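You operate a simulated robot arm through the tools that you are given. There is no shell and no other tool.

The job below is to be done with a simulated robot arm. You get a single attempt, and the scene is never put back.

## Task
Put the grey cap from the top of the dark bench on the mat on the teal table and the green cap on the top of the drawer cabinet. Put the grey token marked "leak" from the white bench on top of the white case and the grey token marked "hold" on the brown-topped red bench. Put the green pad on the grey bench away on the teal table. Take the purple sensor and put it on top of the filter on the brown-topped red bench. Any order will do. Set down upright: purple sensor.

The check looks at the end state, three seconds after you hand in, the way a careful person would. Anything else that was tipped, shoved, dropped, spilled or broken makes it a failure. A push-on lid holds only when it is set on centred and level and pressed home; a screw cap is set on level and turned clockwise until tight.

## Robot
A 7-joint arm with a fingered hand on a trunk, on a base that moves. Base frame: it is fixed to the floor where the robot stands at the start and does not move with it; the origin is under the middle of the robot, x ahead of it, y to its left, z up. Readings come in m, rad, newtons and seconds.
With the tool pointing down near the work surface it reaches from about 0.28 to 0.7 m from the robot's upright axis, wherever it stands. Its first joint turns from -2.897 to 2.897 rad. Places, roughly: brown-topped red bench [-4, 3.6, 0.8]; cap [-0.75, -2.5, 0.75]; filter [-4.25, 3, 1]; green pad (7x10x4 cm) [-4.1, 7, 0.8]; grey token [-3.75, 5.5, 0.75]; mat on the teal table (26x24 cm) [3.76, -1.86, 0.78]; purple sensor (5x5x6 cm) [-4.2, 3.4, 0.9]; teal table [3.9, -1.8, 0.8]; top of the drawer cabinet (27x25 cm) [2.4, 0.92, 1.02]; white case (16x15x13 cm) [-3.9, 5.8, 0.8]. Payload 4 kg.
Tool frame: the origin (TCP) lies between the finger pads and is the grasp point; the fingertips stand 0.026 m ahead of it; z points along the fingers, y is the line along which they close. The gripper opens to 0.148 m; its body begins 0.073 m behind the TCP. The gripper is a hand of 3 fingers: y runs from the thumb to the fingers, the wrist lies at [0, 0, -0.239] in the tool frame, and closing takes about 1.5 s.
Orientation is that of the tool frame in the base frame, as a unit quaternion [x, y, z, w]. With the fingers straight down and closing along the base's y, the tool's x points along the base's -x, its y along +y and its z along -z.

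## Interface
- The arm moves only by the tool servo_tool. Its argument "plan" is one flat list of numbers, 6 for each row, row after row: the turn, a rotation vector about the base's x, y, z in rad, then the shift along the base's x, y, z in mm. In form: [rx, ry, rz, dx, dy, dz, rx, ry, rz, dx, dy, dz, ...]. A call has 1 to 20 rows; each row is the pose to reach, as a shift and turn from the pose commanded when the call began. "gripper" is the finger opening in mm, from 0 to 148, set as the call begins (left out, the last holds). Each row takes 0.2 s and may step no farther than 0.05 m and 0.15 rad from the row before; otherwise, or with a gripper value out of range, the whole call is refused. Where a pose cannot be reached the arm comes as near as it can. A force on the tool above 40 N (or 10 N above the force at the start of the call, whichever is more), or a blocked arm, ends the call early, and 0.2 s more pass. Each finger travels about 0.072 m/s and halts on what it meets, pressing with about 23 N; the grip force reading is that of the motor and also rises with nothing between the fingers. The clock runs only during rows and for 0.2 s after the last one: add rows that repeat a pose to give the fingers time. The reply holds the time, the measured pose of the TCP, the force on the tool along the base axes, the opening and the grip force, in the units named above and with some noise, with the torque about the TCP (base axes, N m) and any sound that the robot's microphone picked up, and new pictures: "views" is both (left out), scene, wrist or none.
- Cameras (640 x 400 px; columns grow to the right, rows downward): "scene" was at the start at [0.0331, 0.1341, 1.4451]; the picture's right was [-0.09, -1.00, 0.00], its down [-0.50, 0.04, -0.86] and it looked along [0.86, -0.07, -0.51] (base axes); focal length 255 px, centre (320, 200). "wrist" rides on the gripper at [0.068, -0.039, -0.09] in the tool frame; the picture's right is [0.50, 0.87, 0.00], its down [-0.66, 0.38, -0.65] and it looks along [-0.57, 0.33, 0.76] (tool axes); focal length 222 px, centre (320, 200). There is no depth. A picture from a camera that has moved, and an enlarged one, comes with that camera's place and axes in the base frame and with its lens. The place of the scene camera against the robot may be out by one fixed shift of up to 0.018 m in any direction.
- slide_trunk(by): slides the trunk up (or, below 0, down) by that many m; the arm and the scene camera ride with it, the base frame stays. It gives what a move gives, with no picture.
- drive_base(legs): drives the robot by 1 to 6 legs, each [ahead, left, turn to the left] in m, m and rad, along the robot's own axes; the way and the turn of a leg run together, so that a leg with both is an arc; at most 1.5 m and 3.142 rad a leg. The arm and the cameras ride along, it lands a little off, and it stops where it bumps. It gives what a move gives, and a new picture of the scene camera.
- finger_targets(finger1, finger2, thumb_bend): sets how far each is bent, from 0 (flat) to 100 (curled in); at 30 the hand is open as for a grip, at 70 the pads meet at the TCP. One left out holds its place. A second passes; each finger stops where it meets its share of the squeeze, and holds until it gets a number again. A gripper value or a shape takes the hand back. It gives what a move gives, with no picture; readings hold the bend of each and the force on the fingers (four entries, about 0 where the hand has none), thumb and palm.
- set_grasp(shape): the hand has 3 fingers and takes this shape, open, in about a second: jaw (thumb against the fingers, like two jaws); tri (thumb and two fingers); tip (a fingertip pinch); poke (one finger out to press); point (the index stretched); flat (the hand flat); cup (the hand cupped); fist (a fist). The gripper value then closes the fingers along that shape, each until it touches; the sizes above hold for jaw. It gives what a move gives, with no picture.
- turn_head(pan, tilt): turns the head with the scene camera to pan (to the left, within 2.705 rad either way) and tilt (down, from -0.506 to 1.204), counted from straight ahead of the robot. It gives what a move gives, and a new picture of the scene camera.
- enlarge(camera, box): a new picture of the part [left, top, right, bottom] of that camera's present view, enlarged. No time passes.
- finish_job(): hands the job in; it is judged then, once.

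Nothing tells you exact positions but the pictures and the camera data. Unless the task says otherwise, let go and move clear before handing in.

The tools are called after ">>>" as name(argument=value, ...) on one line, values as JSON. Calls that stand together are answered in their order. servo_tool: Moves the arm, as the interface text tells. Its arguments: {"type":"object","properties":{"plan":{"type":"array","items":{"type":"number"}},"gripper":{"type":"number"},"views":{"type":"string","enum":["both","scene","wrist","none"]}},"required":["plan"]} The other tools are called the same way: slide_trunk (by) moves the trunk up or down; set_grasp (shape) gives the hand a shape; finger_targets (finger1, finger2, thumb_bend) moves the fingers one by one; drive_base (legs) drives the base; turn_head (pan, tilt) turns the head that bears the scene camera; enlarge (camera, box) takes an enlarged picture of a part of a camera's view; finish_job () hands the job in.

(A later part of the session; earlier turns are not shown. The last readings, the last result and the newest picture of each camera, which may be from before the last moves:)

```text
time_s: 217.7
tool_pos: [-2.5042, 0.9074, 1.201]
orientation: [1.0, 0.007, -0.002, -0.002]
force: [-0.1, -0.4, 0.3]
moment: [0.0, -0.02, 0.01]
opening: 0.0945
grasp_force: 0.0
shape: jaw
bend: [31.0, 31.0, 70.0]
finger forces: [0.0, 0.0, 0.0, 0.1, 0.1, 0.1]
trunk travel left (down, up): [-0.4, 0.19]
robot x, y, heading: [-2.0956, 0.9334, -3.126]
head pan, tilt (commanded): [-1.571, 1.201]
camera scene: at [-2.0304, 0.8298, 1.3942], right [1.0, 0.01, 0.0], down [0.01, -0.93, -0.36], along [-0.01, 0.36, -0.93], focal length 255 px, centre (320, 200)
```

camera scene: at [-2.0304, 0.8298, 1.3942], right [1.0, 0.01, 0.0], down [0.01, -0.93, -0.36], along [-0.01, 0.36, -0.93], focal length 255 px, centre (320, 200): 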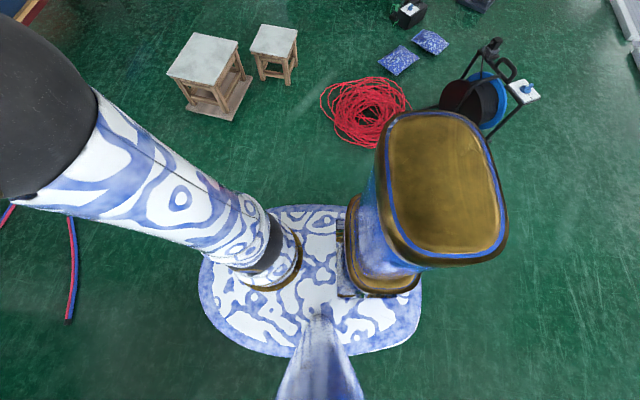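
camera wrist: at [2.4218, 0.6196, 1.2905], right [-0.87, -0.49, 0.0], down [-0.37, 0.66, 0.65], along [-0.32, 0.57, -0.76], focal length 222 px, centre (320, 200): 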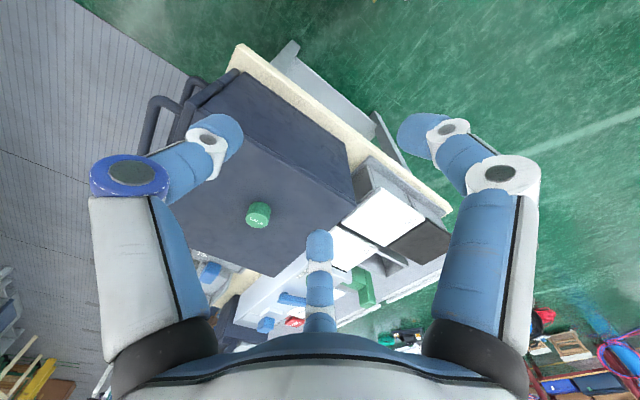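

My base measures roughly 0.64 m wide and 0.94 m long, so it is tight but passable if I line up with the hose direction. First I'll look closely at the red bench and the items on it.

>>> turn_head(pan=-0.85, tilt=0.3)

>>> enlarge(camera="scene", box=[200, 90, 440, 240])

```text
time_s: 218.9
tool_pos: [-2.5053, 0.9075, 1.2019]
orientation: [1.0, 0.006, -0.001, -0.003]
force: [-0.6, -0.4, 0.1]
moment: [0.01, 0.04, -0.01]
opening: 0.095
grasp_force: 0.0
shape: jaw
bend: [31.0, 31.0, 70.0]
finger forces: [0.0, 0.0, 0.0, 0.1, 0.0, 0.0]
trunk travel left (down, up): [-0.4, 0.19]
robot x, y, heading: [-2.0961, 0.9328, -3.131]
head pan, tilt (commanded): [-0.85, 0.3]
camera scene: at [-2.0921, 0.8431, 1.4662], right [0.74, 0.67, 0.0], down [0.2, -0.22, -0.96], along [-0.64, 0.71, -0.3], focal length 255 px, centre (320, 200)
```

scene: 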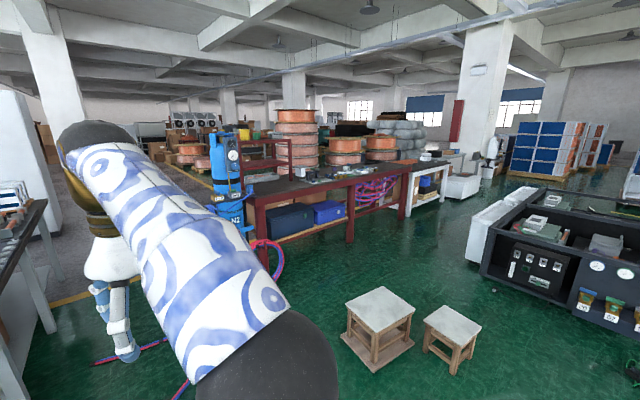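

```text
2.67 times, centred on (320, 165) of scene
camera zoom: at [-2.0921, 0.8431, 1.4662], right [0.74, 0.67, 0.0], down [0.2, -0.22, -0.96], along [-0.64, 0.71, -0.3], focal length 680 px, centre (320, 293)
```

zoom: 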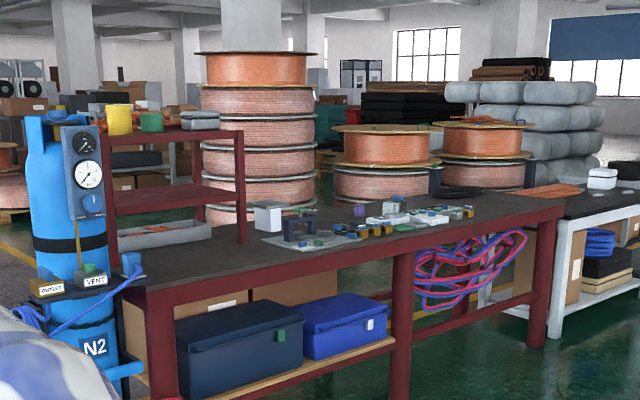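

The red bench has a lower shelf, so I must stay in front of it; the purple sensor and a filter-like item are visible on top. I'll go ahead a bit, turn to line up with the passage, and shift left to its centre line.

>>> drive_base(legs=[[0.45, 0, 0], [0, 0, -1.3], [0.184, 0.34, 0]])

>>> turn_head(pan=0.3, tilt=0.9)

>>> turn_head(pan=-0.5, tilt=0.9)

```text
time_s: 226.8
tool_pos: [-3.0542, 1.3961, 1.2012]
orientation: [0.8, -0.6, 0.0, -0.002]
force: [-0.6, -0.3, 0.6]
moment: [0.0, 0.01, -0.02]
opening: 0.0949
grasp_force: 0.2
shape: jaw
bend: [31.0, 31.0, 70.0]
finger forces: [0.0, 0.0, 0.1, 0.0, 0.0, 0.0]
trunk travel left (down, up): [-0.4, 0.19]
robot x, y, heading: [-2.9216, 1.0085, 1.852]
head pan, tilt (commanded): [-0.85, 0.3]
camera scene: at [-2.9953, 0.9779, 1.4663], right [0.84, -0.54, 0.0], down [-0.16, -0.25, -0.96], along [0.51, 0.81, -0.3], focal length 255 px, centre (320, 200)
```

scene: 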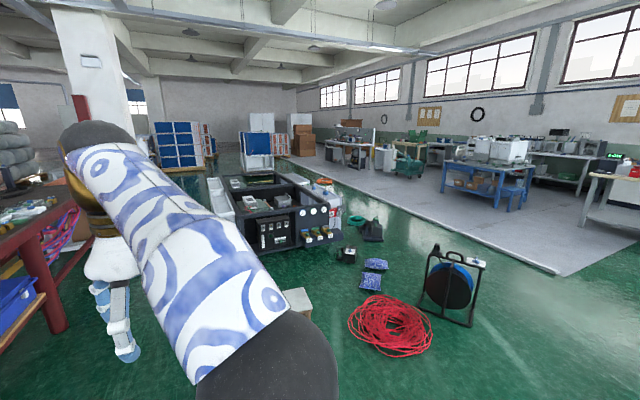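

```text
time_s: 228.2
tool_pos: [-3.054, 1.3968, 1.2002]
orientation: [0.8, -0.6, 0.0, -0.002]
force: [0.5, 0.2, 0.5]
moment: [-0.04, -0.01, 0.02]
opening: 0.0949
grasp_force: 0.2
shape: jaw
bend: [31.0, 31.0, 70.0]
finger forces: [0.0, 0.0, 0.1, 0.1, 0.0, 0.1]
trunk travel left (down, up): [-0.4, 0.19]
robot x, y, heading: [-2.9203, 1.0063, 1.851]
head pan, tilt (commanded): [0.3, 0.901]
camera scene: at [-3.087, 0.9622, 1.414], right [0.84, 0.55, 0.0], down [0.43, -0.65, -0.62], along [-0.34, 0.52, -0.78], focal length 255 px, centre (320, 200)
```

scene: 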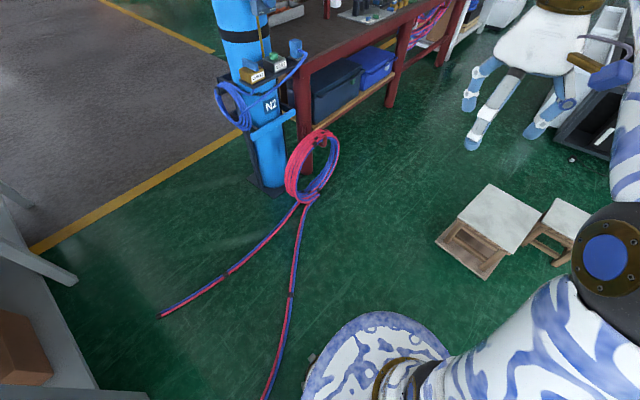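

```text
time_s: 229.3
tool_pos: [-3.0546, 1.3971, 1.201]
orientation: [0.8, -0.601, 0.0, -0.003]
force: [0.7, -0.1, -0.8]
moment: [-0.01, -0.03, -0.03]
opening: 0.0945
grasp_force: 0.0
shape: jaw
bend: [31.0, 31.0, 70.0]
finger forces: [0.0, 0.0, 0.0, 0.1, 0.1, 0.1]
trunk travel left (down, up): [-0.4, 0.19]
robot x, y, heading: [-2.9226, 1.0071, 1.858]
head pan, tilt (commanded): [-0.499, 0.901]
camera scene: at [-3.0293, 0.9729, 1.414], right [0.98, -0.21, 0.0], down [-0.17, -0.77, -0.62], along [0.13, 0.61, -0.78], focal length 255 px, centre (320, 200)
```

scene: 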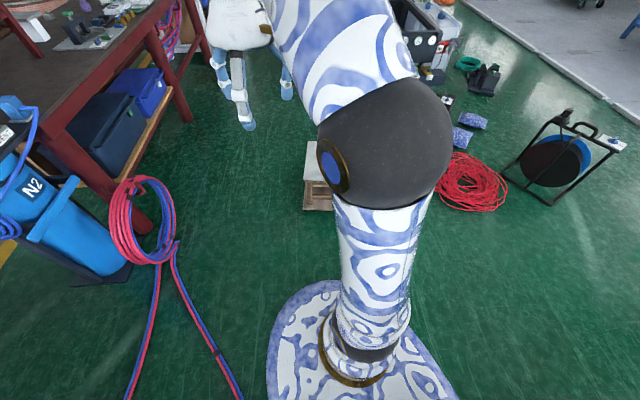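

The pinch point lies between the hanging hose coil (about x -3.65) and the stool (about x -2.92) at y ≈ 2.0, so I want to pass at x ≈ -3.285. I'll go three quarters of the way and check.

>>> drive_base(legs=[[0.67, 0.07, 0]])

>>> turn_head(pan=0.5, tilt=1.1)

>>> turn_head(pan=-1.2, tilt=1.1)

```text
time_s: 233.0
tool_pos: [-3.3119, 2.0204, 1.2011]
orientation: [0.8, -0.599, 0.0, -0.002]
force: [0.1, 0.1, 0.2]
moment: [-0.04, -0.04, 0.01]
opening: 0.0946
grasp_force: 0.1
shape: jaw
bend: [31.0, 31.0, 70.0]
finger forces: [0.1, 0.0, 0.0, 0.1, 0.0, 0.0]
trunk travel left (down, up): [-0.4, 0.19]
robot x, y, heading: [-3.1746, 1.6302, 1.857]
head pan, tilt (commanded): [-0.499, 0.901]
camera scene: at [-3.2848, 1.5967, 1.414], right [0.98, -0.21, 0.0], down [-0.17, -0.77, -0.62], along [0.13, 0.61, -0.78], focal length 255 px, centre (320, 200)
```

scene: 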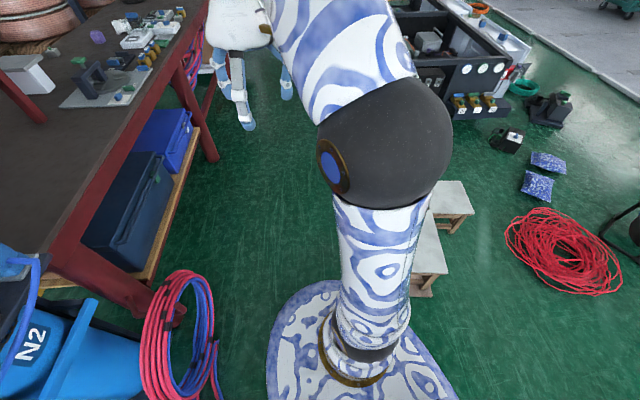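

```text
time_s: 234.3
tool_pos: [-3.3114, 2.0204, 1.2026]
orientation: [0.8, -0.6, -0.001, -0.002]
force: [-0.7, 0.3, 0.3]
moment: [0.02, 0.01, 0.01]
opening: 0.0946
grasp_force: 0.0
shape: jaw
bend: [31.0, 31.0, 70.0]
finger forces: [0.1, 0.0, 0.0, 0.1, 0.1, 0.0]
trunk travel left (down, up): [-0.4, 0.19]
robot x, y, heading: [-3.1758, 1.6325, 1.856]
head pan, tilt (commanded): [0.499, 1.1]
camera scene: at [-3.3454, 1.5676, 1.4002], right [0.71, 0.71, 0.0], down [0.63, -0.63, -0.45], along [-0.32, 0.32, -0.89], focal length 255 px, centre (320, 200)
```

scene: 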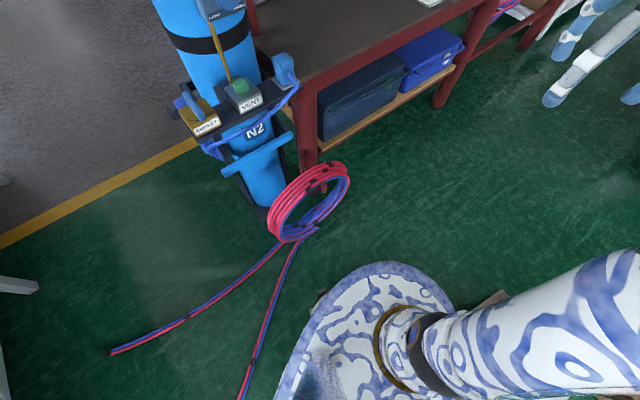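

```text
time_s: 236.0
tool_pos: [-3.311, 2.0196, 1.203]
orientation: [0.8, -0.6, -0.001, -0.003]
force: [-0.2, 0.0, -1.0]
moment: [-0.03, -0.01, -0.02]
opening: 0.0949
grasp_force: 0.1
shape: jaw
bend: [31.0, 31.0, 70.0]
finger forces: [0.1, 0.0, 0.1, 0.1, 0.1, 0.0]
trunk travel left (down, up): [-0.4, 0.19]
robot x, y, heading: [-3.1744, 1.6322, 1.856]
head pan, tilt (commanded): [-1.201, 1.1]
camera scene: at [-3.2507, 1.5615, 1.4002], right [0.61, -0.79, 0.0], down [-0.71, -0.54, -0.45], along [0.36, 0.28, -0.89], focal length 255 px, centre (320, 200)
```

scene: 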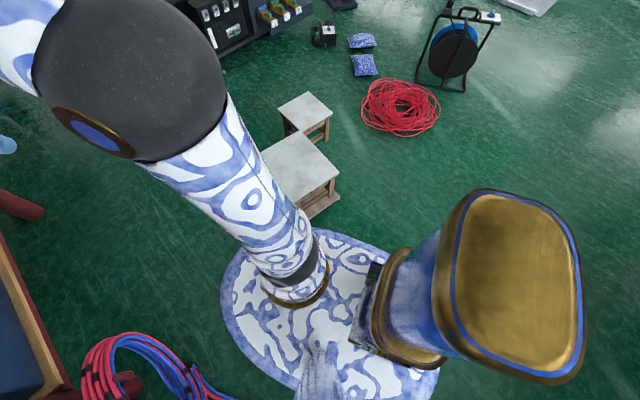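

There is enough room: the coil ends at x ≈ -3.75 and the stool starts at x ≈ -2.9. I'll pass through to about (-3.25, 2.85) and then turn to face the red bench.

>>> drive_base(legs=[[0.4, 0.046, 0], [0.793, -0.31, 0]])

>>> turn_head(pan=0.9, tilt=0.7)

```text
time_s: 242.7
tool_pos: [-3.4023, 3.2376, 1.2016]
orientation: [0.804, -0.595, 0.0, -0.003]
force: [-0.2, 0.2, -0.2]
moment: [0.01, 0.02, -0.03]
opening: 0.0948
grasp_force: 0.0
shape: jaw
bend: [31.0, 31.0, 70.0]
finger forces: [0.0, 0.0, 0.1, 0.0, 0.1, 0.0]
trunk travel left (down, up): [-0.4, 0.19]
robot x, y, heading: [-3.2616, 2.8534, 1.869]
head pan, tilt (commanded): [-1.201, 1.1]
camera scene: at [-3.3386, 2.7794, 1.4002], right [0.62, -0.79, 0.0], down [-0.7, -0.55, -0.45], along [0.36, 0.28, -0.89], focal length 255 px, centre (320, 200)
```

scene: 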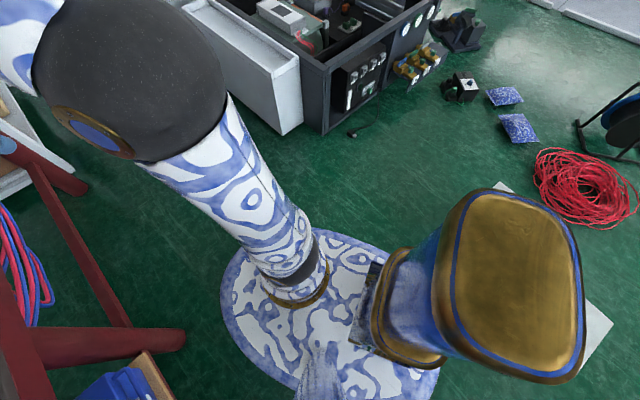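

```text
time_s: 244.7
tool_pos: [-3.4039, 3.2382, 1.2014]
orientation: [0.803, -0.595, 0.0, -0.003]
force: [0.5, -0.5, 0.2]
moment: [0.02, 0.02, -0.01]
opening: 0.0945
grasp_force: 0.0
shape: jaw
bend: [31.0, 31.0, 70.0]
finger forces: [0.1, 0.1, 0.0, 0.0, 0.0, 0.0]
trunk travel left (down, up): [-0.4, 0.19]
robot x, y, heading: [-3.2666, 2.8463, 1.87]
head pan, tilt (commanded): [0.901, 0.7]
camera scene: at [-3.4672, 2.7715, 1.4302], right [0.37, 0.93, 0.0], down [0.6, -0.24, -0.76], along [-0.71, 0.28, -0.64], focal length 255 px, centre (320, 200)
```

scene: 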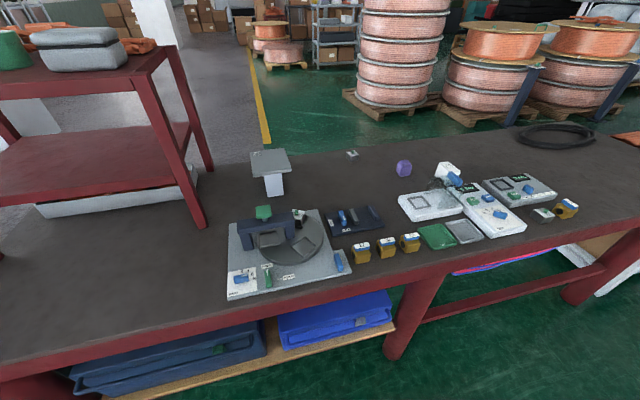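

I'm through and can see the whole bench top: the purple sensor near the back middle and a pedestal-like item with a square grey plate near the back. I'll zoom in to identify the filter.

>>> enlarge(camera="scene", box=[220, 130, 440, 270])

>>> enlarge(camera="scene", box=[380, 130, 600, 270])

```text
2.86 times, centred on (330, 200) of scene
camera zoom: at [-3.4672, 2.7715, 1.4302], right [0.37, 0.93, 0.0], down [0.6, -0.24, -0.76], along [-0.71, 0.28, -0.64], focal length 728 px, centre (291, 200)
```

zoom: 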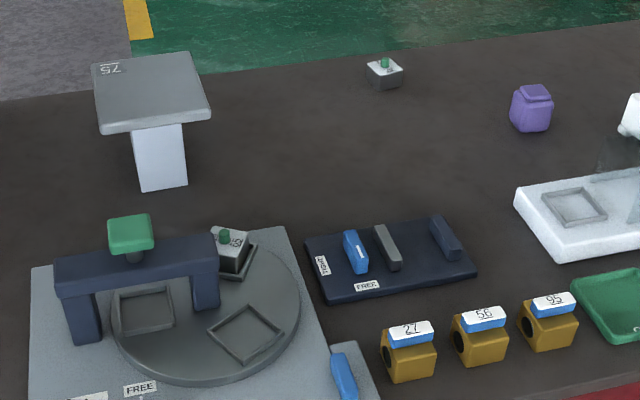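

```text
2.86 times, centred on (490, 200) of scene
camera zoom: at [-3.4672, 2.7715, 1.4302], right [0.37, 0.93, 0.0], down [0.6, -0.24, -0.76], along [-0.71, 0.28, -0.64], focal length 728 px, centre (-166, 200)
```

zoom: 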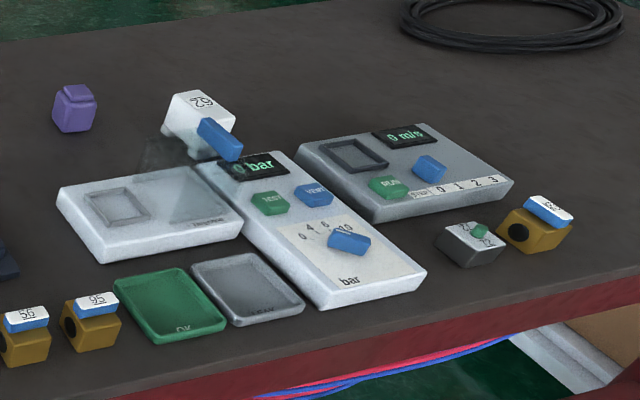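

The filter is the white post with a grey square plate marked "75", near (-4.28, 2.90); the sensor stands near (-4.21, 3.47). Both are nearer the bench's back edge, so I'll face the bench in front of the sensor and get in close.

>>> drive_base(legs=[[0, 0, 1.272], [0, -0.58, 0], [0.12, 0, 0]])

>>> turn_head(pan=0.0, tilt=1.2)

```text
time_s: 251.9
tool_pos: [-3.797, 3.4073, 1.2019]
orientation: [1.0, 0.001, -0.002, -0.002]
force: [-0.9, -0.3, 1.0]
moment: [0.01, 0.0, 0.01]
opening: 0.095
grasp_force: 0.1
shape: jaw
bend: [31.0, 31.0, 70.0]
finger forces: [0.0, 0.1, 0.0, 0.0, 0.0, 0.1]
trunk travel left (down, up): [-0.4, 0.19]
robot x, y, heading: [-3.384, 3.4243, -3.137]
head pan, tilt (commanded): [0.901, 0.7]
camera scene: at [-3.376, 3.201, 1.4301], right [-0.79, 0.62, 0.0], down [0.4, 0.51, -0.76], along [-0.47, -0.6, -0.64], focal length 255 px, centre (320, 200)
```

scene: 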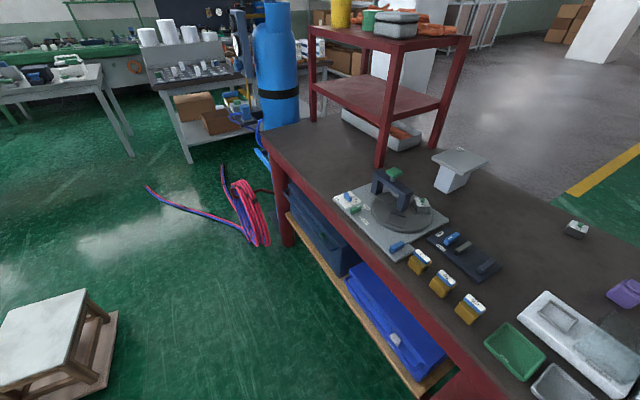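

```text
time_s: 253.2
tool_pos: [-3.7969, 3.4066, 1.2013]
orientation: [1.0, 0.002, -0.002, -0.001]
force: [0.5, 0.2, 0.2]
moment: [-0.01, 0.01, 0.01]
opening: 0.0949
grasp_force: 0.1
shape: jaw
bend: [31.0, 31.0, 70.0]
finger forces: [0.1, 0.0, 0.0, 0.0, 0.0, 0.0]
trunk travel left (down, up): [-0.4, 0.19]
robot x, y, heading: [-3.3854, 3.4291, -3.135]
head pan, tilt (commanded): [0.0, 1.201]
camera scene: at [-3.3792, 3.2675, 1.3942], right [0.0, 1.0, 0.0], down [0.93, 0.0, -0.36], along [-0.36, 0.0, -0.93], focal length 255 px, centre (320, 200)
```

scene: 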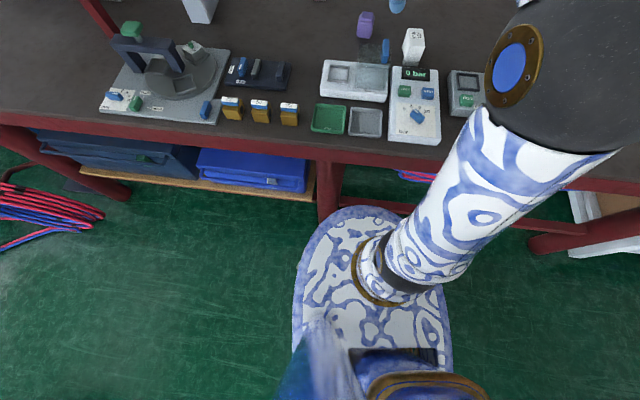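

The base front is just short of the bench legs, and the sensor is about 0.84 m from my axis. I'll zoom in on the sensor's surroundings before choosing the approach.

>>> enlarge(camera="scene", box=[300, 0, 460, 100])

>>> drive_base(legs=[[0.06, 0, 0]])

```text
4.00 times, centred on (380, 50) of scene
camera zoom: at [-3.3792, 3.2675, 1.3942], right [0.0, 1.0, 0.0], down [0.93, 0.0, -0.36], along [-0.36, 0.0, -0.93], focal length 1020 px, centre (80, 800)
```

zoom: 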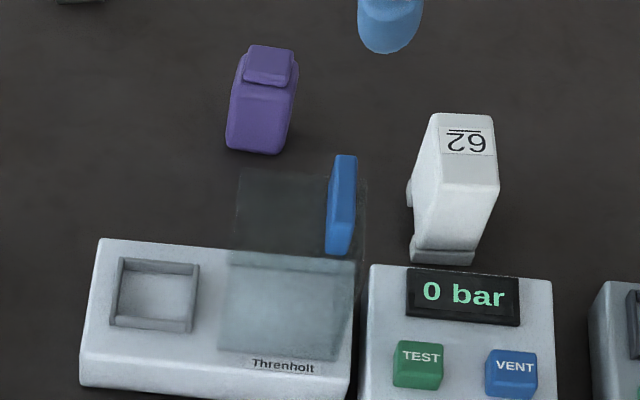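

```text
time_s: 254.1
tool_pos: [-3.8587, 3.4055, 1.2016]
orientation: [1.0, 0.002, -0.002, -0.001]
force: [1.2, -1.0, 0.3]
moment: [-0.02, 0.01, -0.01]
opening: 0.0947
grasp_force: 0.1
shape: jaw
bend: [31.0, 31.0, 70.0]
finger forces: [0.1, 0.1, 0.0, 0.0, 0.0, 0.0]
trunk travel left (down, up): [-0.4, 0.19]
robot x, y, heading: [-3.4451, 3.4272, -3.137]
head pan, tilt (commanded): [0.0, 1.201]
camera scene: at [-3.4398, 3.2673, 1.3942], right [0.0, 1.0, 0.0], down [0.93, 0.0, -0.36], along [-0.36, 0.0, -0.93], focal length 255 px, centre (320, 200)
```

scene: 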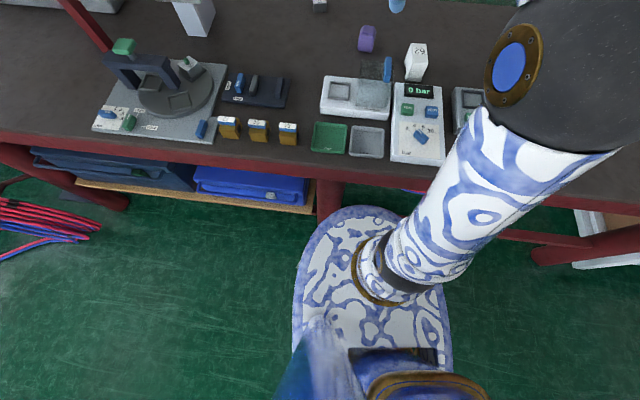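

A glass lid with a blue handle stands upright at about x -3.93, in front of the sensor, so the hand must come over it. I'll tilt the hand forward about 26° for extra reach and move above, then look with the wrist camera.

>>> servo_tool(plan=[0, 0.15, 0, -40, 0, 0, 0, 0.3, 0, -80, 0, -20, 0, 0.45, 0, -120, 5, -50, 0, 0.45, 0, -160, 10, -80, 0, 0.45, 0, -191, 14, -115], gripper=100, views="both")

```text
refused: row 3 steps farther than a row can; nothing moved
```

>>> servo_tool(plan=[0, 0.149, 0, -40, 0, 0, 0, 0.298, 0, -80, 0, -20, 0, 0.447, 0, -115, 5, -50, 0, 0.447, 0, -155, 10, -75, 0, 0.447, 0, -191, 14, -108], gripper=100, views="both")

```text
time_s: 255.3
tool_pos: [-4.0478, 3.4201, 1.0919]
orientation: [0.975, 0.001, -0.224, -0.002]
force: [0.2, 0.7, 0.0]
moment: [0.0, 0.01, 0.03]
opening: 0.0996
grasp_force: 0.0
shape: jaw
bend: [29.0, 29.0, 72.0]
finger forces: [0.1, 0.1, 0.0, 0.0, 0.1, 0.0]
trunk travel left (down, up): [-0.4, 0.19]
robot x, y, heading: [-3.4449, 3.4275, -3.136]
head pan, tilt (commanded): [0.0, 1.201]
camera scene: at [-3.4398, 3.2674, 1.3942], right [0.0, 1.0, 0.0], down [0.93, 0.0, -0.36], along [-0.36, 0.0, -0.93], focal length 255 px, centre (320, 200)
camera wrist: at [-3.9477, 3.4594, 1.1433], right [0.45, -0.86, -0.22], down [-0.3, -0.38, 0.87], along [-0.84, -0.33, -0.44], focal length 222 px, centre (320, 200)
```

scene: 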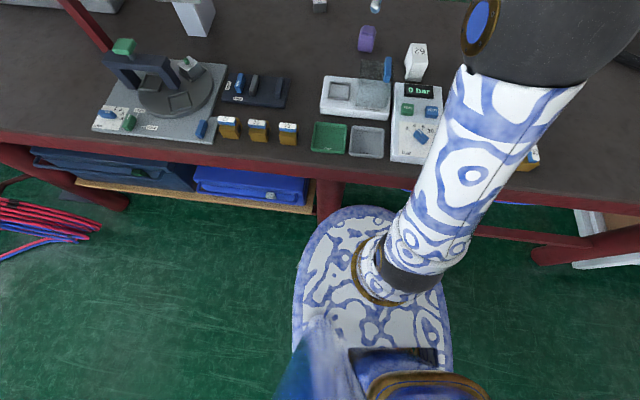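
wrist: 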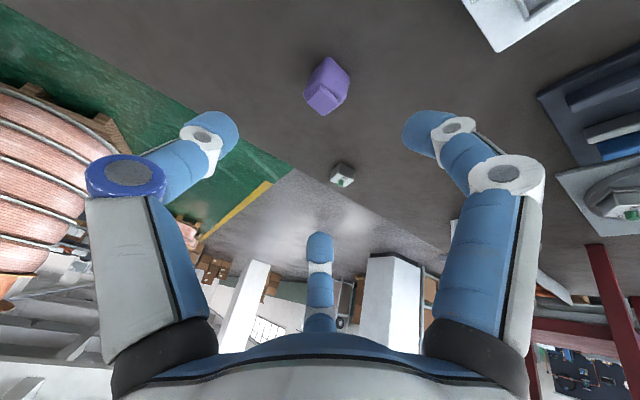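

>>> enlarge(camera="wrist", box=[260, 30, 400, 130])

>>> turn_head(pan=0.0, tilt=0.75)

```text
4.00 times, centred on (330, 80) of wrist
camera zoom: at [-3.9477, 3.4594, 1.1433], right [0.45, -0.86, -0.22], down [-0.3, -0.38, 0.87], along [-0.84, -0.33, -0.44], focal length 888 px, centre (280, 680)
```

zoom: 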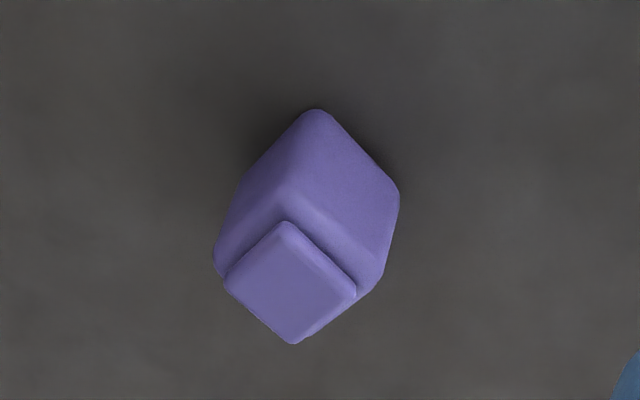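

```text
time_s: 256.2
tool_pos: [-4.0473, 3.4209, 1.0933]
orientation: [0.975, 0.002, -0.223, -0.002]
force: [-0.7, -0.7, 0.1]
moment: [-0.01, 0.01, -0.01]
opening: 0.0998
grasp_force: 0.1
shape: jaw
bend: [29.0, 29.0, 72.0]
finger forces: [0.0, 0.1, 0.1, 0.0, 0.1, 0.0]
trunk travel left (down, up): [-0.4, 0.19]
robot x, y, heading: [-3.4456, 3.4274, -3.139]
head pan, tilt (commanded): [0.0, 0.75]
camera scene: at [-3.4665, 3.2672, 1.4259], right [0.0, 1.0, 0.0], down [0.68, 0.0, -0.73], along [-0.73, 0.0, -0.68], focal length 255 px, centre (320, 200)
```

scene: 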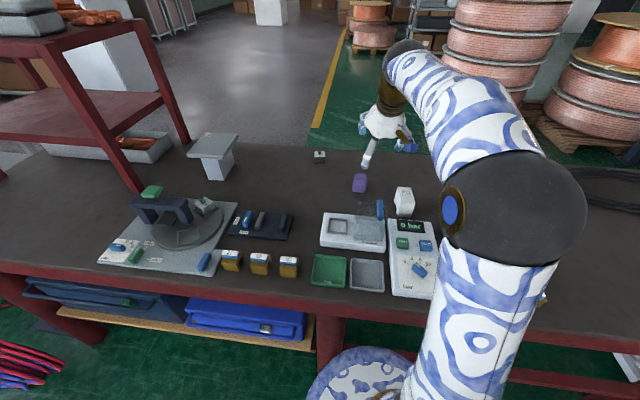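

The sensor shows up clearly in the wrist view, top centre near (-4.20, 3.40). I'll move closer, descending behind the glass lid, and re-measure.

>>> servo_tool(plan=[0, 0, 0, -35, -5, -30, 0, 0, 0, -70, -8, -60, 0, 0, 0, -105, -10, -90, 0, 0, 0, -130, -12, -120], views="wrist")

>>> enlarge(camera="wrist", box=[240, 40, 400, 140])

```text
time_s: 257.2
tool_pos: [-4.1777, 3.4091, 0.9727]
orientation: [0.975, 0.001, -0.223, -0.001]
force: [-0.7, -0.4, 0.5]
moment: [-0.02, 0.03, -0.02]
opening: 0.0999
grasp_force: 0.1
shape: jaw
bend: [29.0, 29.0, 72.0]
finger forces: [0.0, 0.0, 0.0, 0.0, 0.1, 0.1]
trunk travel left (down, up): [-0.4, 0.19]
robot x, y, heading: [-3.4456, 3.429, -3.14]
head pan, tilt (commanded): [0.0, 0.75]
camera wrist: at [-4.0775, 3.4475, 1.0239], right [0.45, -0.86, -0.22], down [-0.3, -0.38, 0.87], along [-0.84, -0.33, -0.44], focal length 222 px, centre (320, 200)
```

wrist: 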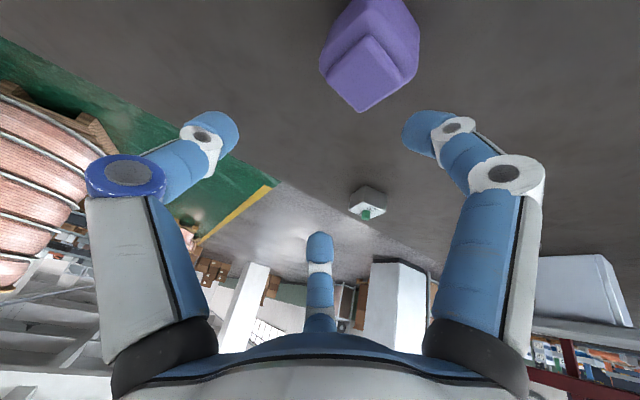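

```text
4.00 times, centred on (320, 90) of wrist
camera zoom: at [-4.0775, 3.4475, 1.0239], right [0.45, -0.86, -0.22], down [-0.3, -0.38, 0.87], along [-0.84, -0.33, -0.44], focal length 888 px, centre (320, 640)
```

zoom: 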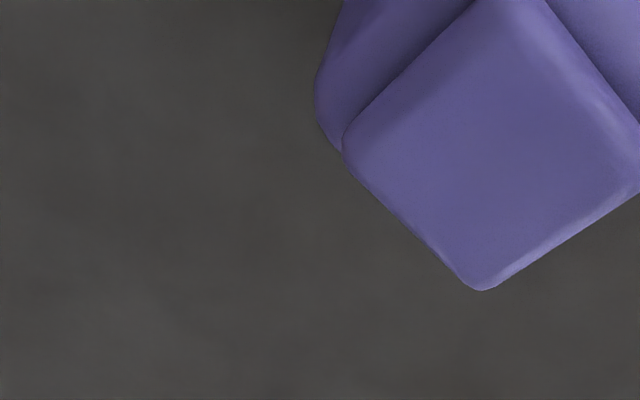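

Triangulating puts the sensor's top at z ≈ 0.897 and its centre at (-4.153, 3.411), so this bench is near z 0.835; the sensor is yawed about -13°. I'll turn the hand to match, centre, and come down partway.

>>> servo_tool(plan=[0, 0, -0.1135, 12, 1, 0, 0, 0, -0.227, 25, 2, -10, 0, 0, -0.227, 25, 2, -35], gripper=110, views="wrist")

```text
time_s: 258.0
tool_pos: [-4.1536, 3.4105, 0.9376]
orientation: [0.968, -0.111, -0.222, -0.028]
force: [0.7, -0.3, 0.2]
moment: [0.01, -0.04, 0.01]
opening: 0.1097
grasp_force: 0.1
shape: jaw
bend: [27.0, 27.0, 56.0]
finger forces: [0.0, 0.1, 0.0, 0.1, 0.1, 0.1]
trunk travel left (down, up): [-0.4, 0.19]
robot x, y, heading: [-3.449, 3.4311, -3.14]
head pan, tilt (commanded): [0.0, 0.75]
camera wrist: at [-4.0457, 3.4257, 0.9894], right [0.24, -0.94, -0.22], down [-0.38, -0.3, 0.87], along [-0.89, -0.13, -0.44], focal length 222 px, centre (320, 200)
```

wrist: 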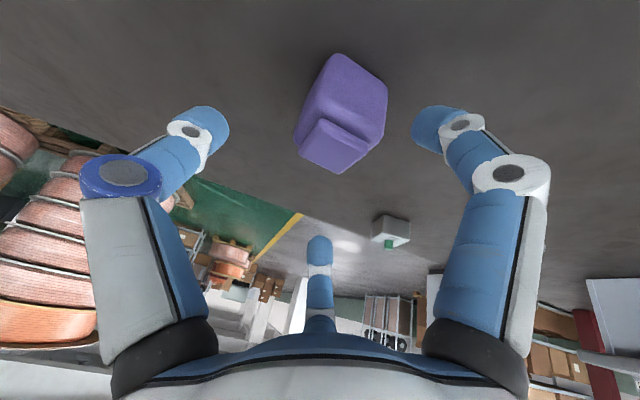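

Centred within 2 mm. Now I'll descend the rest of the way around the sensor.

>>> servo_tool(plan=[0, 0, 0, 0, 0, -25, 0, 0, 0, 0, 0, -45, 0, 0, 0, 0, 0, -58, 0, 0, 0, 0, 0, -68], views="both")

```text
time_s: 258.8
tool_pos: [-4.1529, 3.4079, 0.8964]
orientation: [0.967, -0.109, -0.23, -0.025]
force: [9.4, -1.1, 30.2]
moment: [-1.07, -1.32, 0.26]
opening: 0.1058
grasp_force: 0.1
shape: jaw
bend: [23.0, 27.0, 56.0]
finger forces: [30.1, 0.0, 0.0, 0.1, 0.0, 0.0]
trunk travel left (down, up): [-0.4, 0.19]
robot x, y, heading: [-3.4452, 3.4305, -3.139]
head pan, tilt (commanded): [0.0, 0.75]
stopped in row 3: the force on the tool passed its limit at 46 N (the readings are from after the stop); the commanded pose is now the measured one
camera scene: at [-3.4619, 3.2673, 1.4265], right [0.0, 1.0, 0.0], down [0.68, 0.0, -0.73], along [-0.73, 0.0, -0.68], focal length 255 px, centre (320, 200)
camera wrist: at [-4.045, 3.4235, 0.9452], right [0.24, -0.94, -0.22], down [-0.37, -0.3, 0.88], along [-0.9, -0.13, -0.42], focal length 222 px, centre (320, 200)
```

scene: 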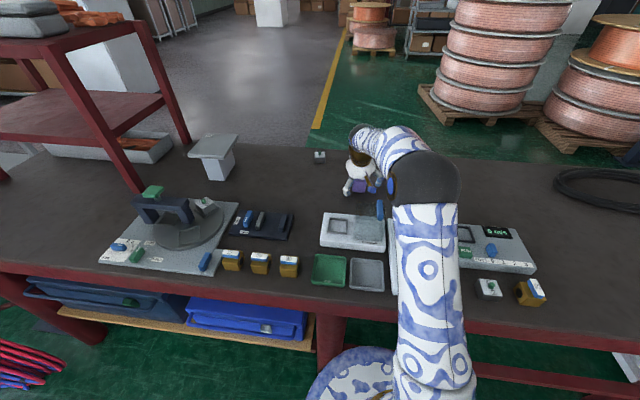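
wrist: 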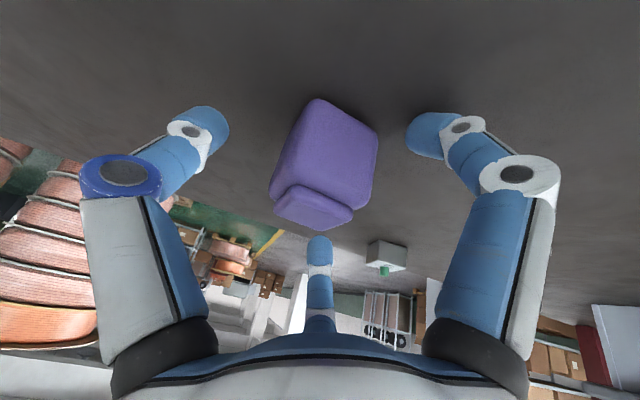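

One finger reached the bench top because the tilted hand hangs lower on its near side. I'll raise the trunk (which lifts the hand clear), then reduce the tilt so the fingers sit level.

>>> slide_trunk(by=0.1)

>>> servo_tool(plan=[-0.0312, -0.135, 0, 0, 0, 0, -0.0623, -0.2698, 0, 0, 0, 0], views="wrist")

```text
time_s: 260.1
tool_pos: [-4.155, 3.4086, 0.9891]
orientation: [0.968, -0.108, -0.227, -0.025]
force: [0.4, 0.1, -0.3]
moment: [0.0, 0.02, 0.01]
opening: 0.1096
grasp_force: 0.1
shape: jaw
bend: [27.0, 27.0, 56.0]
finger forces: [0.0, 0.1, 0.0, 0.0, 0.1, 0.1]
trunk travel left (down, up): [-0.5, 0.09]
robot x, y, heading: [-3.4515, 3.4313, -3.139]
head pan, tilt (commanded): [0.0, 0.75]
```

```text
time_s: 260.7
tool_pos: [-4.1552, 3.4087, 0.9897]
orientation: [0.99, -0.112, -0.09, -0.01]
force: [0.3, 0.3, 0.6]
moment: [-0.01, -0.04, -0.03]
opening: 0.1097
grasp_force: 0.0
shape: jaw
bend: [27.0, 27.0, 56.0]
finger forces: [0.0, 0.0, 0.0, 0.0, 0.1, 0.0]
trunk travel left (down, up): [-0.5, 0.09]
robot x, y, heading: [-3.4473, 3.4288, -3.137]
head pan, tilt (commanded): [0.0, 0.75]
camera wrist: at [-4.0649, 3.4283, 1.0656], right [0.29, -0.95, -0.09], down [-0.6, -0.25, 0.76], along [-0.75, -0.16, -0.64], focal length 222 px, centre (320, 200)
```

wrist: 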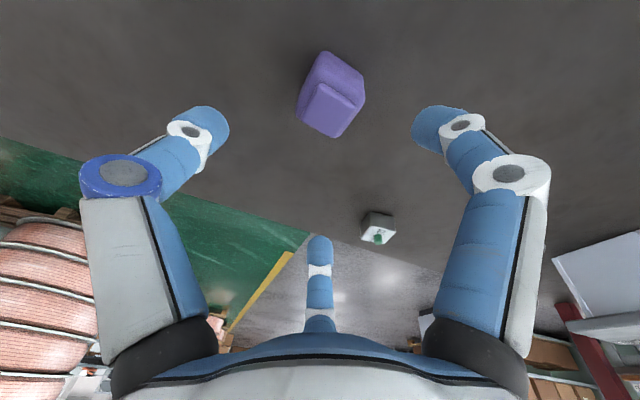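

The hand is now nearly level and within reach. Before lowering, I'll check how my platform looks now that the trunk is raised, to learn how close I can get to the bench.

>>> turn_head(pan=-1.57, tilt=1.2)

>>> turn_head(pan=0.0, tilt=1.2)

```text
time_s: 262.4
tool_pos: [-4.1544, 3.407, 0.9899]
orientation: [0.99, -0.111, -0.09, -0.011]
force: [-0.5, -0.1, 0.7]
moment: [0.06, -0.04, 0.0]
opening: 0.1097
grasp_force: 0.1
shape: jaw
bend: [27.0, 27.0, 56.0]
finger forces: [0.0, 0.0, 0.0, 0.1, 0.1, 0.0]
trunk travel left (down, up): [-0.5, 0.09]
robot x, y, heading: [-3.4466, 3.4282, -3.137]
head pan, tilt (commanded): [-1.571, 1.201]
camera scene: at [-3.3837, 3.3235, 1.4942], right [1.0, 0.0, 0.0], down [0.0, -0.93, -0.36], along [0.0, 0.36, -0.93], focal length 255 px, centre (320, 200)
```

scene: 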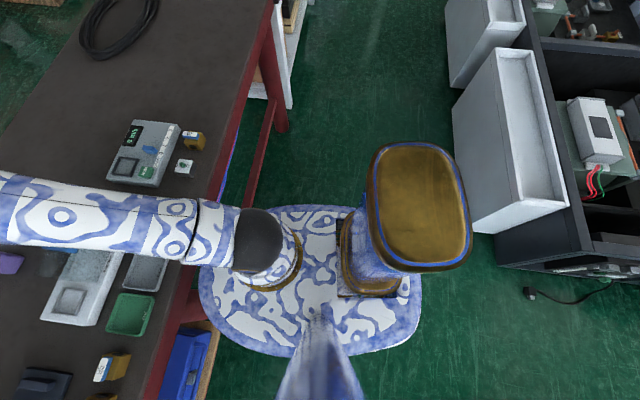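

```text
time_s: 264.0
tool_pos: [-4.1536, 3.4079, 0.9904]
orientation: [0.99, -0.111, -0.09, -0.01]
force: [-0.7, 0.5, -0.1]
moment: [-0.03, -0.04, -0.03]
opening: 0.1097
grasp_force: 0.1
shape: jaw
bend: [27.0, 27.0, 56.0]
finger forces: [0.0, 0.0, 0.1, 0.0, 0.1, 0.0]
trunk travel left (down, up): [-0.5, 0.09]
robot x, y, heading: [-3.4478, 3.4292, -3.138]
head pan, tilt (commanded): [0.0, 1.201]
camera scene: at [-3.4393, 3.2673, 1.4942], right [0.0, 1.0, 0.0], down [0.93, 0.0, -0.36], along [-0.36, 0.0, -0.93], focal length 255 px, centre (320, 200)
```

scene: 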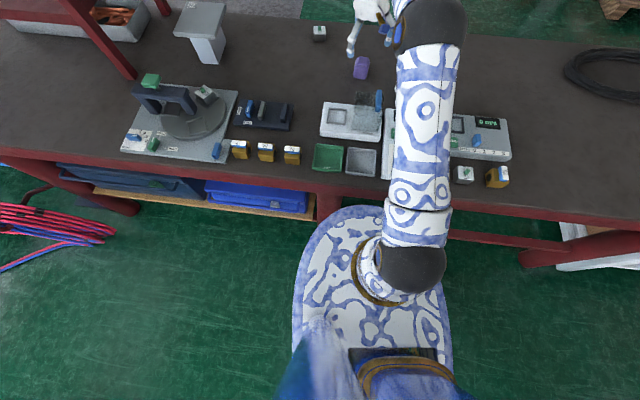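

The platform rides with the trunk, so I keep my distance from the bench edge. I'll use a mild tilt (about 15°), narrow the fingers to 85 mm and descend around the sensor again.

>>> servo_tool(plan=[0.0194, 0.0838, 0, 2, 1, -30, 0.0194, 0.0838, 0, 2, 1, -60, 0.0194, 0.0838, 0, 2, 1, -80, 0.0194, 0.0838, 0, 2, 1, -92, 0.0194, 0.0838, 0, 2, 1, -98], gripper=85, views="wrist")

```text
time_s: 265.2
tool_pos: [-4.1529, 3.4108, 0.8915]
orientation: [0.985, -0.112, -0.133, -0.016]
force: [0.6, 0.1, -1.1]
moment: [0.01, 0.01, 0.03]
opening: 0.0855
grasp_force: 0.1
shape: jaw
bend: [33.0, 33.0, 70.0]
finger forces: [0.1, 0.0, 0.1, 0.0, 0.0, 0.1]
trunk travel left (down, up): [-0.5, 0.09]
robot x, y, heading: [-3.4466, 3.4312, -3.142]
head pan, tilt (commanded): [0.0, 1.201]
camera wrist: at [-4.0566, 3.4272, 0.9597], right [0.28, -0.95, -0.13], down [-0.53, -0.27, 0.8], along [-0.8, -0.15, -0.58], focal length 222 px, centre (320, 200)
```

wrist: 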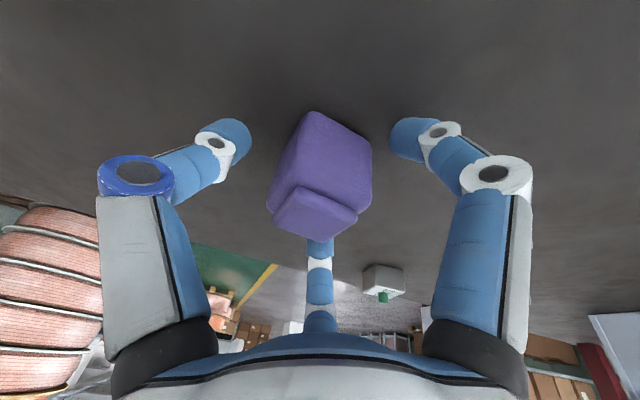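

No contact at z 0.891. I'll lower a bit more in small steps.

>>> servo_tool(plan=[0, 0, 0, 0, 0, -3, 0, 0, 0, 0, 0, -6, 0, 0, 0, 0, 0, -9], views="none")

>>> servo_tool(plan=[0, 0, 0, 0, 0, -2, 0, 0, 0, 0, 0, -4, 0, 0, 0, 0, 0, -6], views="wrist")

```text
time_s: 266.0
tool_pos: [-4.1515, 3.4088, 0.8856]
orientation: [0.985, -0.111, -0.135, -0.015]
force: [6.1, -2.8, 21.5]
moment: [-0.75, -0.91, 0.05]
opening: 0.0846
grasp_force: 0.0
shape: jaw
bend: [30.0, 33.0, 70.0]
finger forces: [22.9, 0.0, 0.0, 0.0, 0.0, 0.0]
trunk travel left (down, up): [-0.5, 0.09]
robot x, y, heading: [-3.4471, 3.4248, -3.132]
head pan, tilt (commanded): [0.0, 1.201]
```

```text
time_s: 266.8
tool_pos: [-4.152, 3.4081, 0.8849]
orientation: [0.984, -0.111, -0.137, -0.013]
force: [5.9, -3.0, 27.0]
moment: [-0.85, -1.03, 0.06]
opening: 0.0841
grasp_force: 0.0
shape: jaw
bend: [81.0, 33.0, 70.0]
finger forces: [28.3, 0.0, 0.0, 0.0, 0.0, 0.0]
trunk travel left (down, up): [-0.5, 0.09]
robot x, y, heading: [-3.4481, 3.4277, -3.129]
head pan, tilt (commanded): [0.0, 1.201]
stopped in row 3: the force on the tool passed its limit at 41 N (the readings are from after the stop); the commanded pose is now the measured one
camera wrist: at [-4.0555, 3.4257, 0.9515], right [0.28, -0.95, -0.13], down [-0.52, -0.27, 0.81], along [-0.81, -0.15, -0.57], focal length 222 px, centre (320, 200)
```

wrist: 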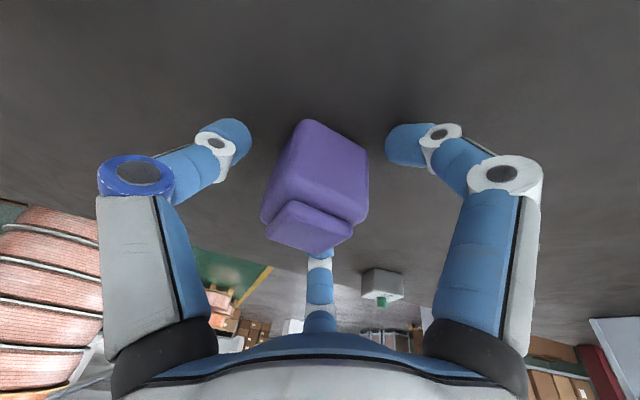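

Finger 1 just touches the bench here (z 0.885). I'll rise 4 mm and close on the sensor's body.

>>> servo_tool(plan=[0, 0, 0, 0, 0, 4, 0, 0, 0, 0, 1, 4, 0, 0, 0, 0, 1, 4], gripper=85, views="none")

>>> servo_tool(plan=[0, 0, 0, 0, 0, 0, 0, 0, 0, 0, 0, 0, 0, 0, 0, 0, 0, 0, 0, 0, 0, 0, 0, 0, 0, 0, 0, 0, 0, 0, 0, 0, 0, 0, 0, 0, 0, 0, 0, 0, 0, 0], gripper=30, views="wrist")

```text
time_s: 267.6
tool_pos: [-4.151, 3.4085, 0.8853]
orientation: [0.985, -0.111, -0.135, -0.015]
force: [4.2, -2.6, 20.3]
moment: [-0.7, -0.77, 0.04]
opening: 0.0842
grasp_force: 0.0
shape: jaw
bend: [80.0, 33.0, 70.0]
finger forces: [20.8, 0.0, 0.1, 0.0, 0.0, 0.0]
trunk travel left (down, up): [-0.5, 0.09]
robot x, y, heading: [-3.4444, 3.4286, -3.14]
head pan, tilt (commanded): [0.0, 1.201]
```

```text
time_s: 269.2
tool_pos: [-4.1536, 3.4097, 0.8827]
orientation: [0.985, -0.111, -0.134, -0.014]
force: [0.6, 0.7, 0.5]
moment: [-0.02, 0.0, 0.06]
opening: 0.0507
grasp_force: 22.4
shape: jaw
bend: [79.0, 77.0, 70.0]
finger forces: [17.5, 17.3, 0.1, 0.1, 21.2, 0.0]
trunk travel left (down, up): [-0.5, 0.09]
robot x, y, heading: [-3.4465, 3.4245, -3.137]
head pan, tilt (commanded): [0.0, 1.201]
camera wrist: at [-4.0571, 3.4279, 0.9514], right [0.28, -0.95, -0.13], down [-0.53, -0.27, 0.81], along [-0.8, -0.15, -0.58], focal length 222 px, centre (320, 200)
```

wrist: 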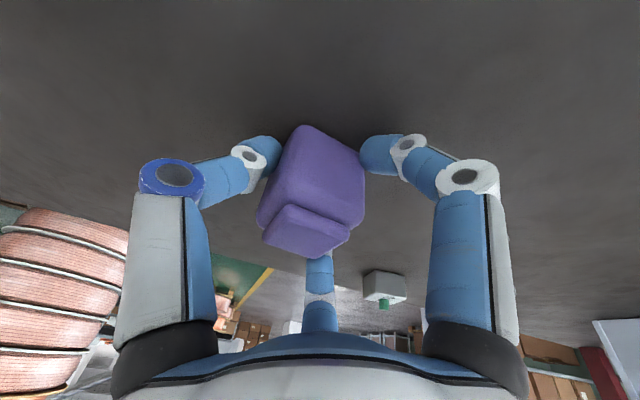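

The sensor is held with 17–21 N on each finger. I'll lift it straight up with the trunk first, then a bit more with the arm.

>>> slide_trunk(by=0.085)

>>> servo_tool(plan=[0, 0, 0, 0, 0, 30, 0, 0, 0, 0, 0, 60, 0, 0, 0, 0, 0, 90], views="wrist")

>>> turn_head(pan=0.3, tilt=0.85)

```text
time_s: 270.4
tool_pos: [-4.1534, 3.4107, 0.9685]
orientation: [0.985, -0.11, -0.134, -0.014]
force: [-0.3, 0.1, -1.3]
moment: [-0.03, 0.02, 0.01]
opening: 0.0507
grasp_force: 23.2
shape: jaw
bend: [78.0, 77.0, 70.0]
finger forces: [17.2, 17.3, 0.1, 0.0, 20.7, 0.0]
trunk travel left (down, up): [-0.585, 0.005]
robot x, y, heading: [-3.4449, 3.424, -3.134]
head pan, tilt (commanded): [0.0, 1.201]
```

```text
time_s: 271.2
tool_pos: [-4.1534, 3.4089, 1.0582]
orientation: [0.985, -0.111, -0.133, -0.014]
force: [1.3, 0.3, -0.4]
moment: [0.02, 0.05, 0.0]
opening: 0.0503
grasp_force: 23.0
shape: jaw
bend: [78.0, 77.0, 70.0]
finger forces: [17.2, 17.1, 0.0, 0.0, 20.6, 0.1]
trunk travel left (down, up): [-0.585, 0.005]
robot x, y, heading: [-3.4472, 3.4274, -3.137]
head pan, tilt (commanded): [0.0, 1.201]
camera wrist: at [-4.057, 3.4272, 1.1266], right [0.28, -0.95, -0.13], down [-0.53, -0.27, 0.81], along [-0.8, -0.15, -0.58], focal length 222 px, centre (320, 200)
```

wrist: 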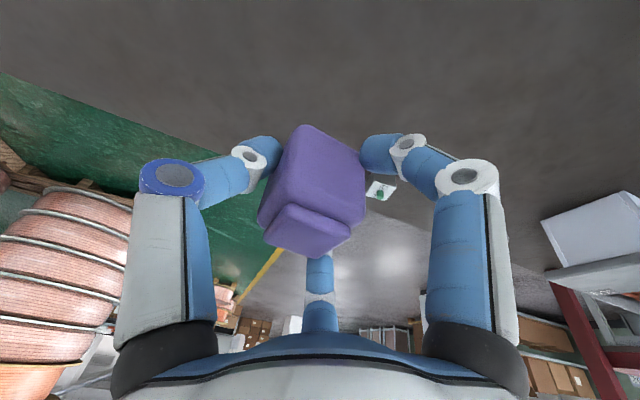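

```text
time_s: 272.0
tool_pos: [-4.1542, 3.4094, 1.0581]
orientation: [0.985, -0.111, -0.134, -0.014]
force: [0.0, 0.7, -1.6]
moment: [0.04, 0.0, 0.01]
opening: 0.0504
grasp_force: 22.9
shape: jaw
bend: [78.0, 77.0, 70.0]
finger forces: [17.2, 17.3, 0.0, 0.0, 20.6, 0.0]
trunk travel left (down, up): [-0.585, 0.005]
robot x, y, heading: [-3.4429, 3.4278, -3.133]
head pan, tilt (commanded): [0.3, 0.85]
camera scene: at [-3.4579, 3.2441, 1.6028], right [-0.3, 0.95, 0.0], down [0.72, 0.23, -0.66], along [-0.63, -0.2, -0.75], focal length 255 px, centre (320, 200)
```

scene: 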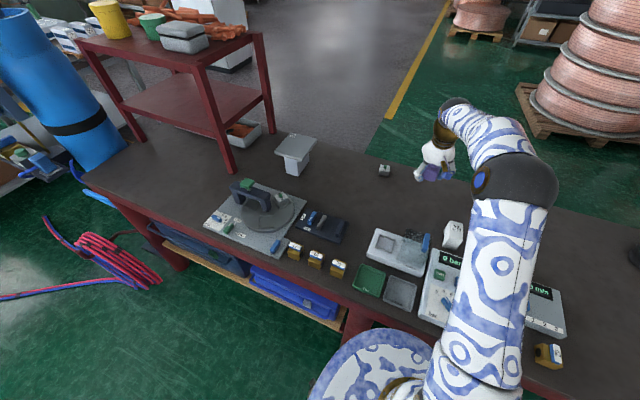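

The sensor is lifted. I'll zoom in on the filter's plate to measure it.

>>> enlarge(camera="scene", box=[250, 120, 350, 190])

```text
5.71 times, centred on (300, 155) of scene
camera zoom: at [-3.4579, 3.2441, 1.6028], right [-0.3, 0.95, 0.0], down [0.72, 0.23, -0.66], along [-0.63, -0.2, -0.75], focal length 1457 px, centre (434, 457)
```

zoom: 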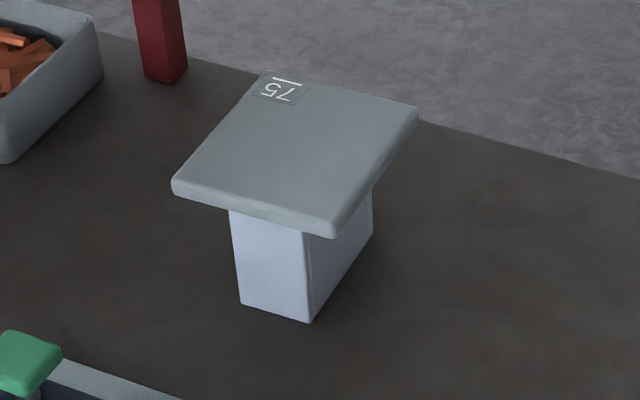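

The filter's plate is about 12.5 × 14.5 cm, top at z ≈ 0.957, centred near (-4.26, 2.887) on a sturdy post. I'll test how far forward I can reach at this tilt before driving over.

>>> servo_tool(plan=[0, 0, 0, -20, 0, 0, 0, 0, 0, -40, 0, 0, 0, 0, 0, -50, 0, 0, 0, 0, 0, -60, 0, 0, 0, 0, 0, -70, 0, 0], views="none")

```text
time_s: 273.2
tool_pos: [-4.2172, 3.409, 1.0566]
orientation: [0.985, -0.11, -0.134, -0.014]
force: [0.6, 1.7, -1.0]
moment: [0.04, 0.02, 0.03]
opening: 0.0501
grasp_force: 23.5
shape: jaw
bend: [78.0, 77.0, 70.0]
finger forces: [17.2, 17.2, 0.0, 0.0, 20.2, 0.1]
out of reach, approached as far as the arm can: row 5
trunk travel left (down, up): [-0.585, 0.005]
robot x, y, heading: [-3.4456, 3.4249, -3.128]
head pan, tilt (commanded): [0.3, 0.85]
```

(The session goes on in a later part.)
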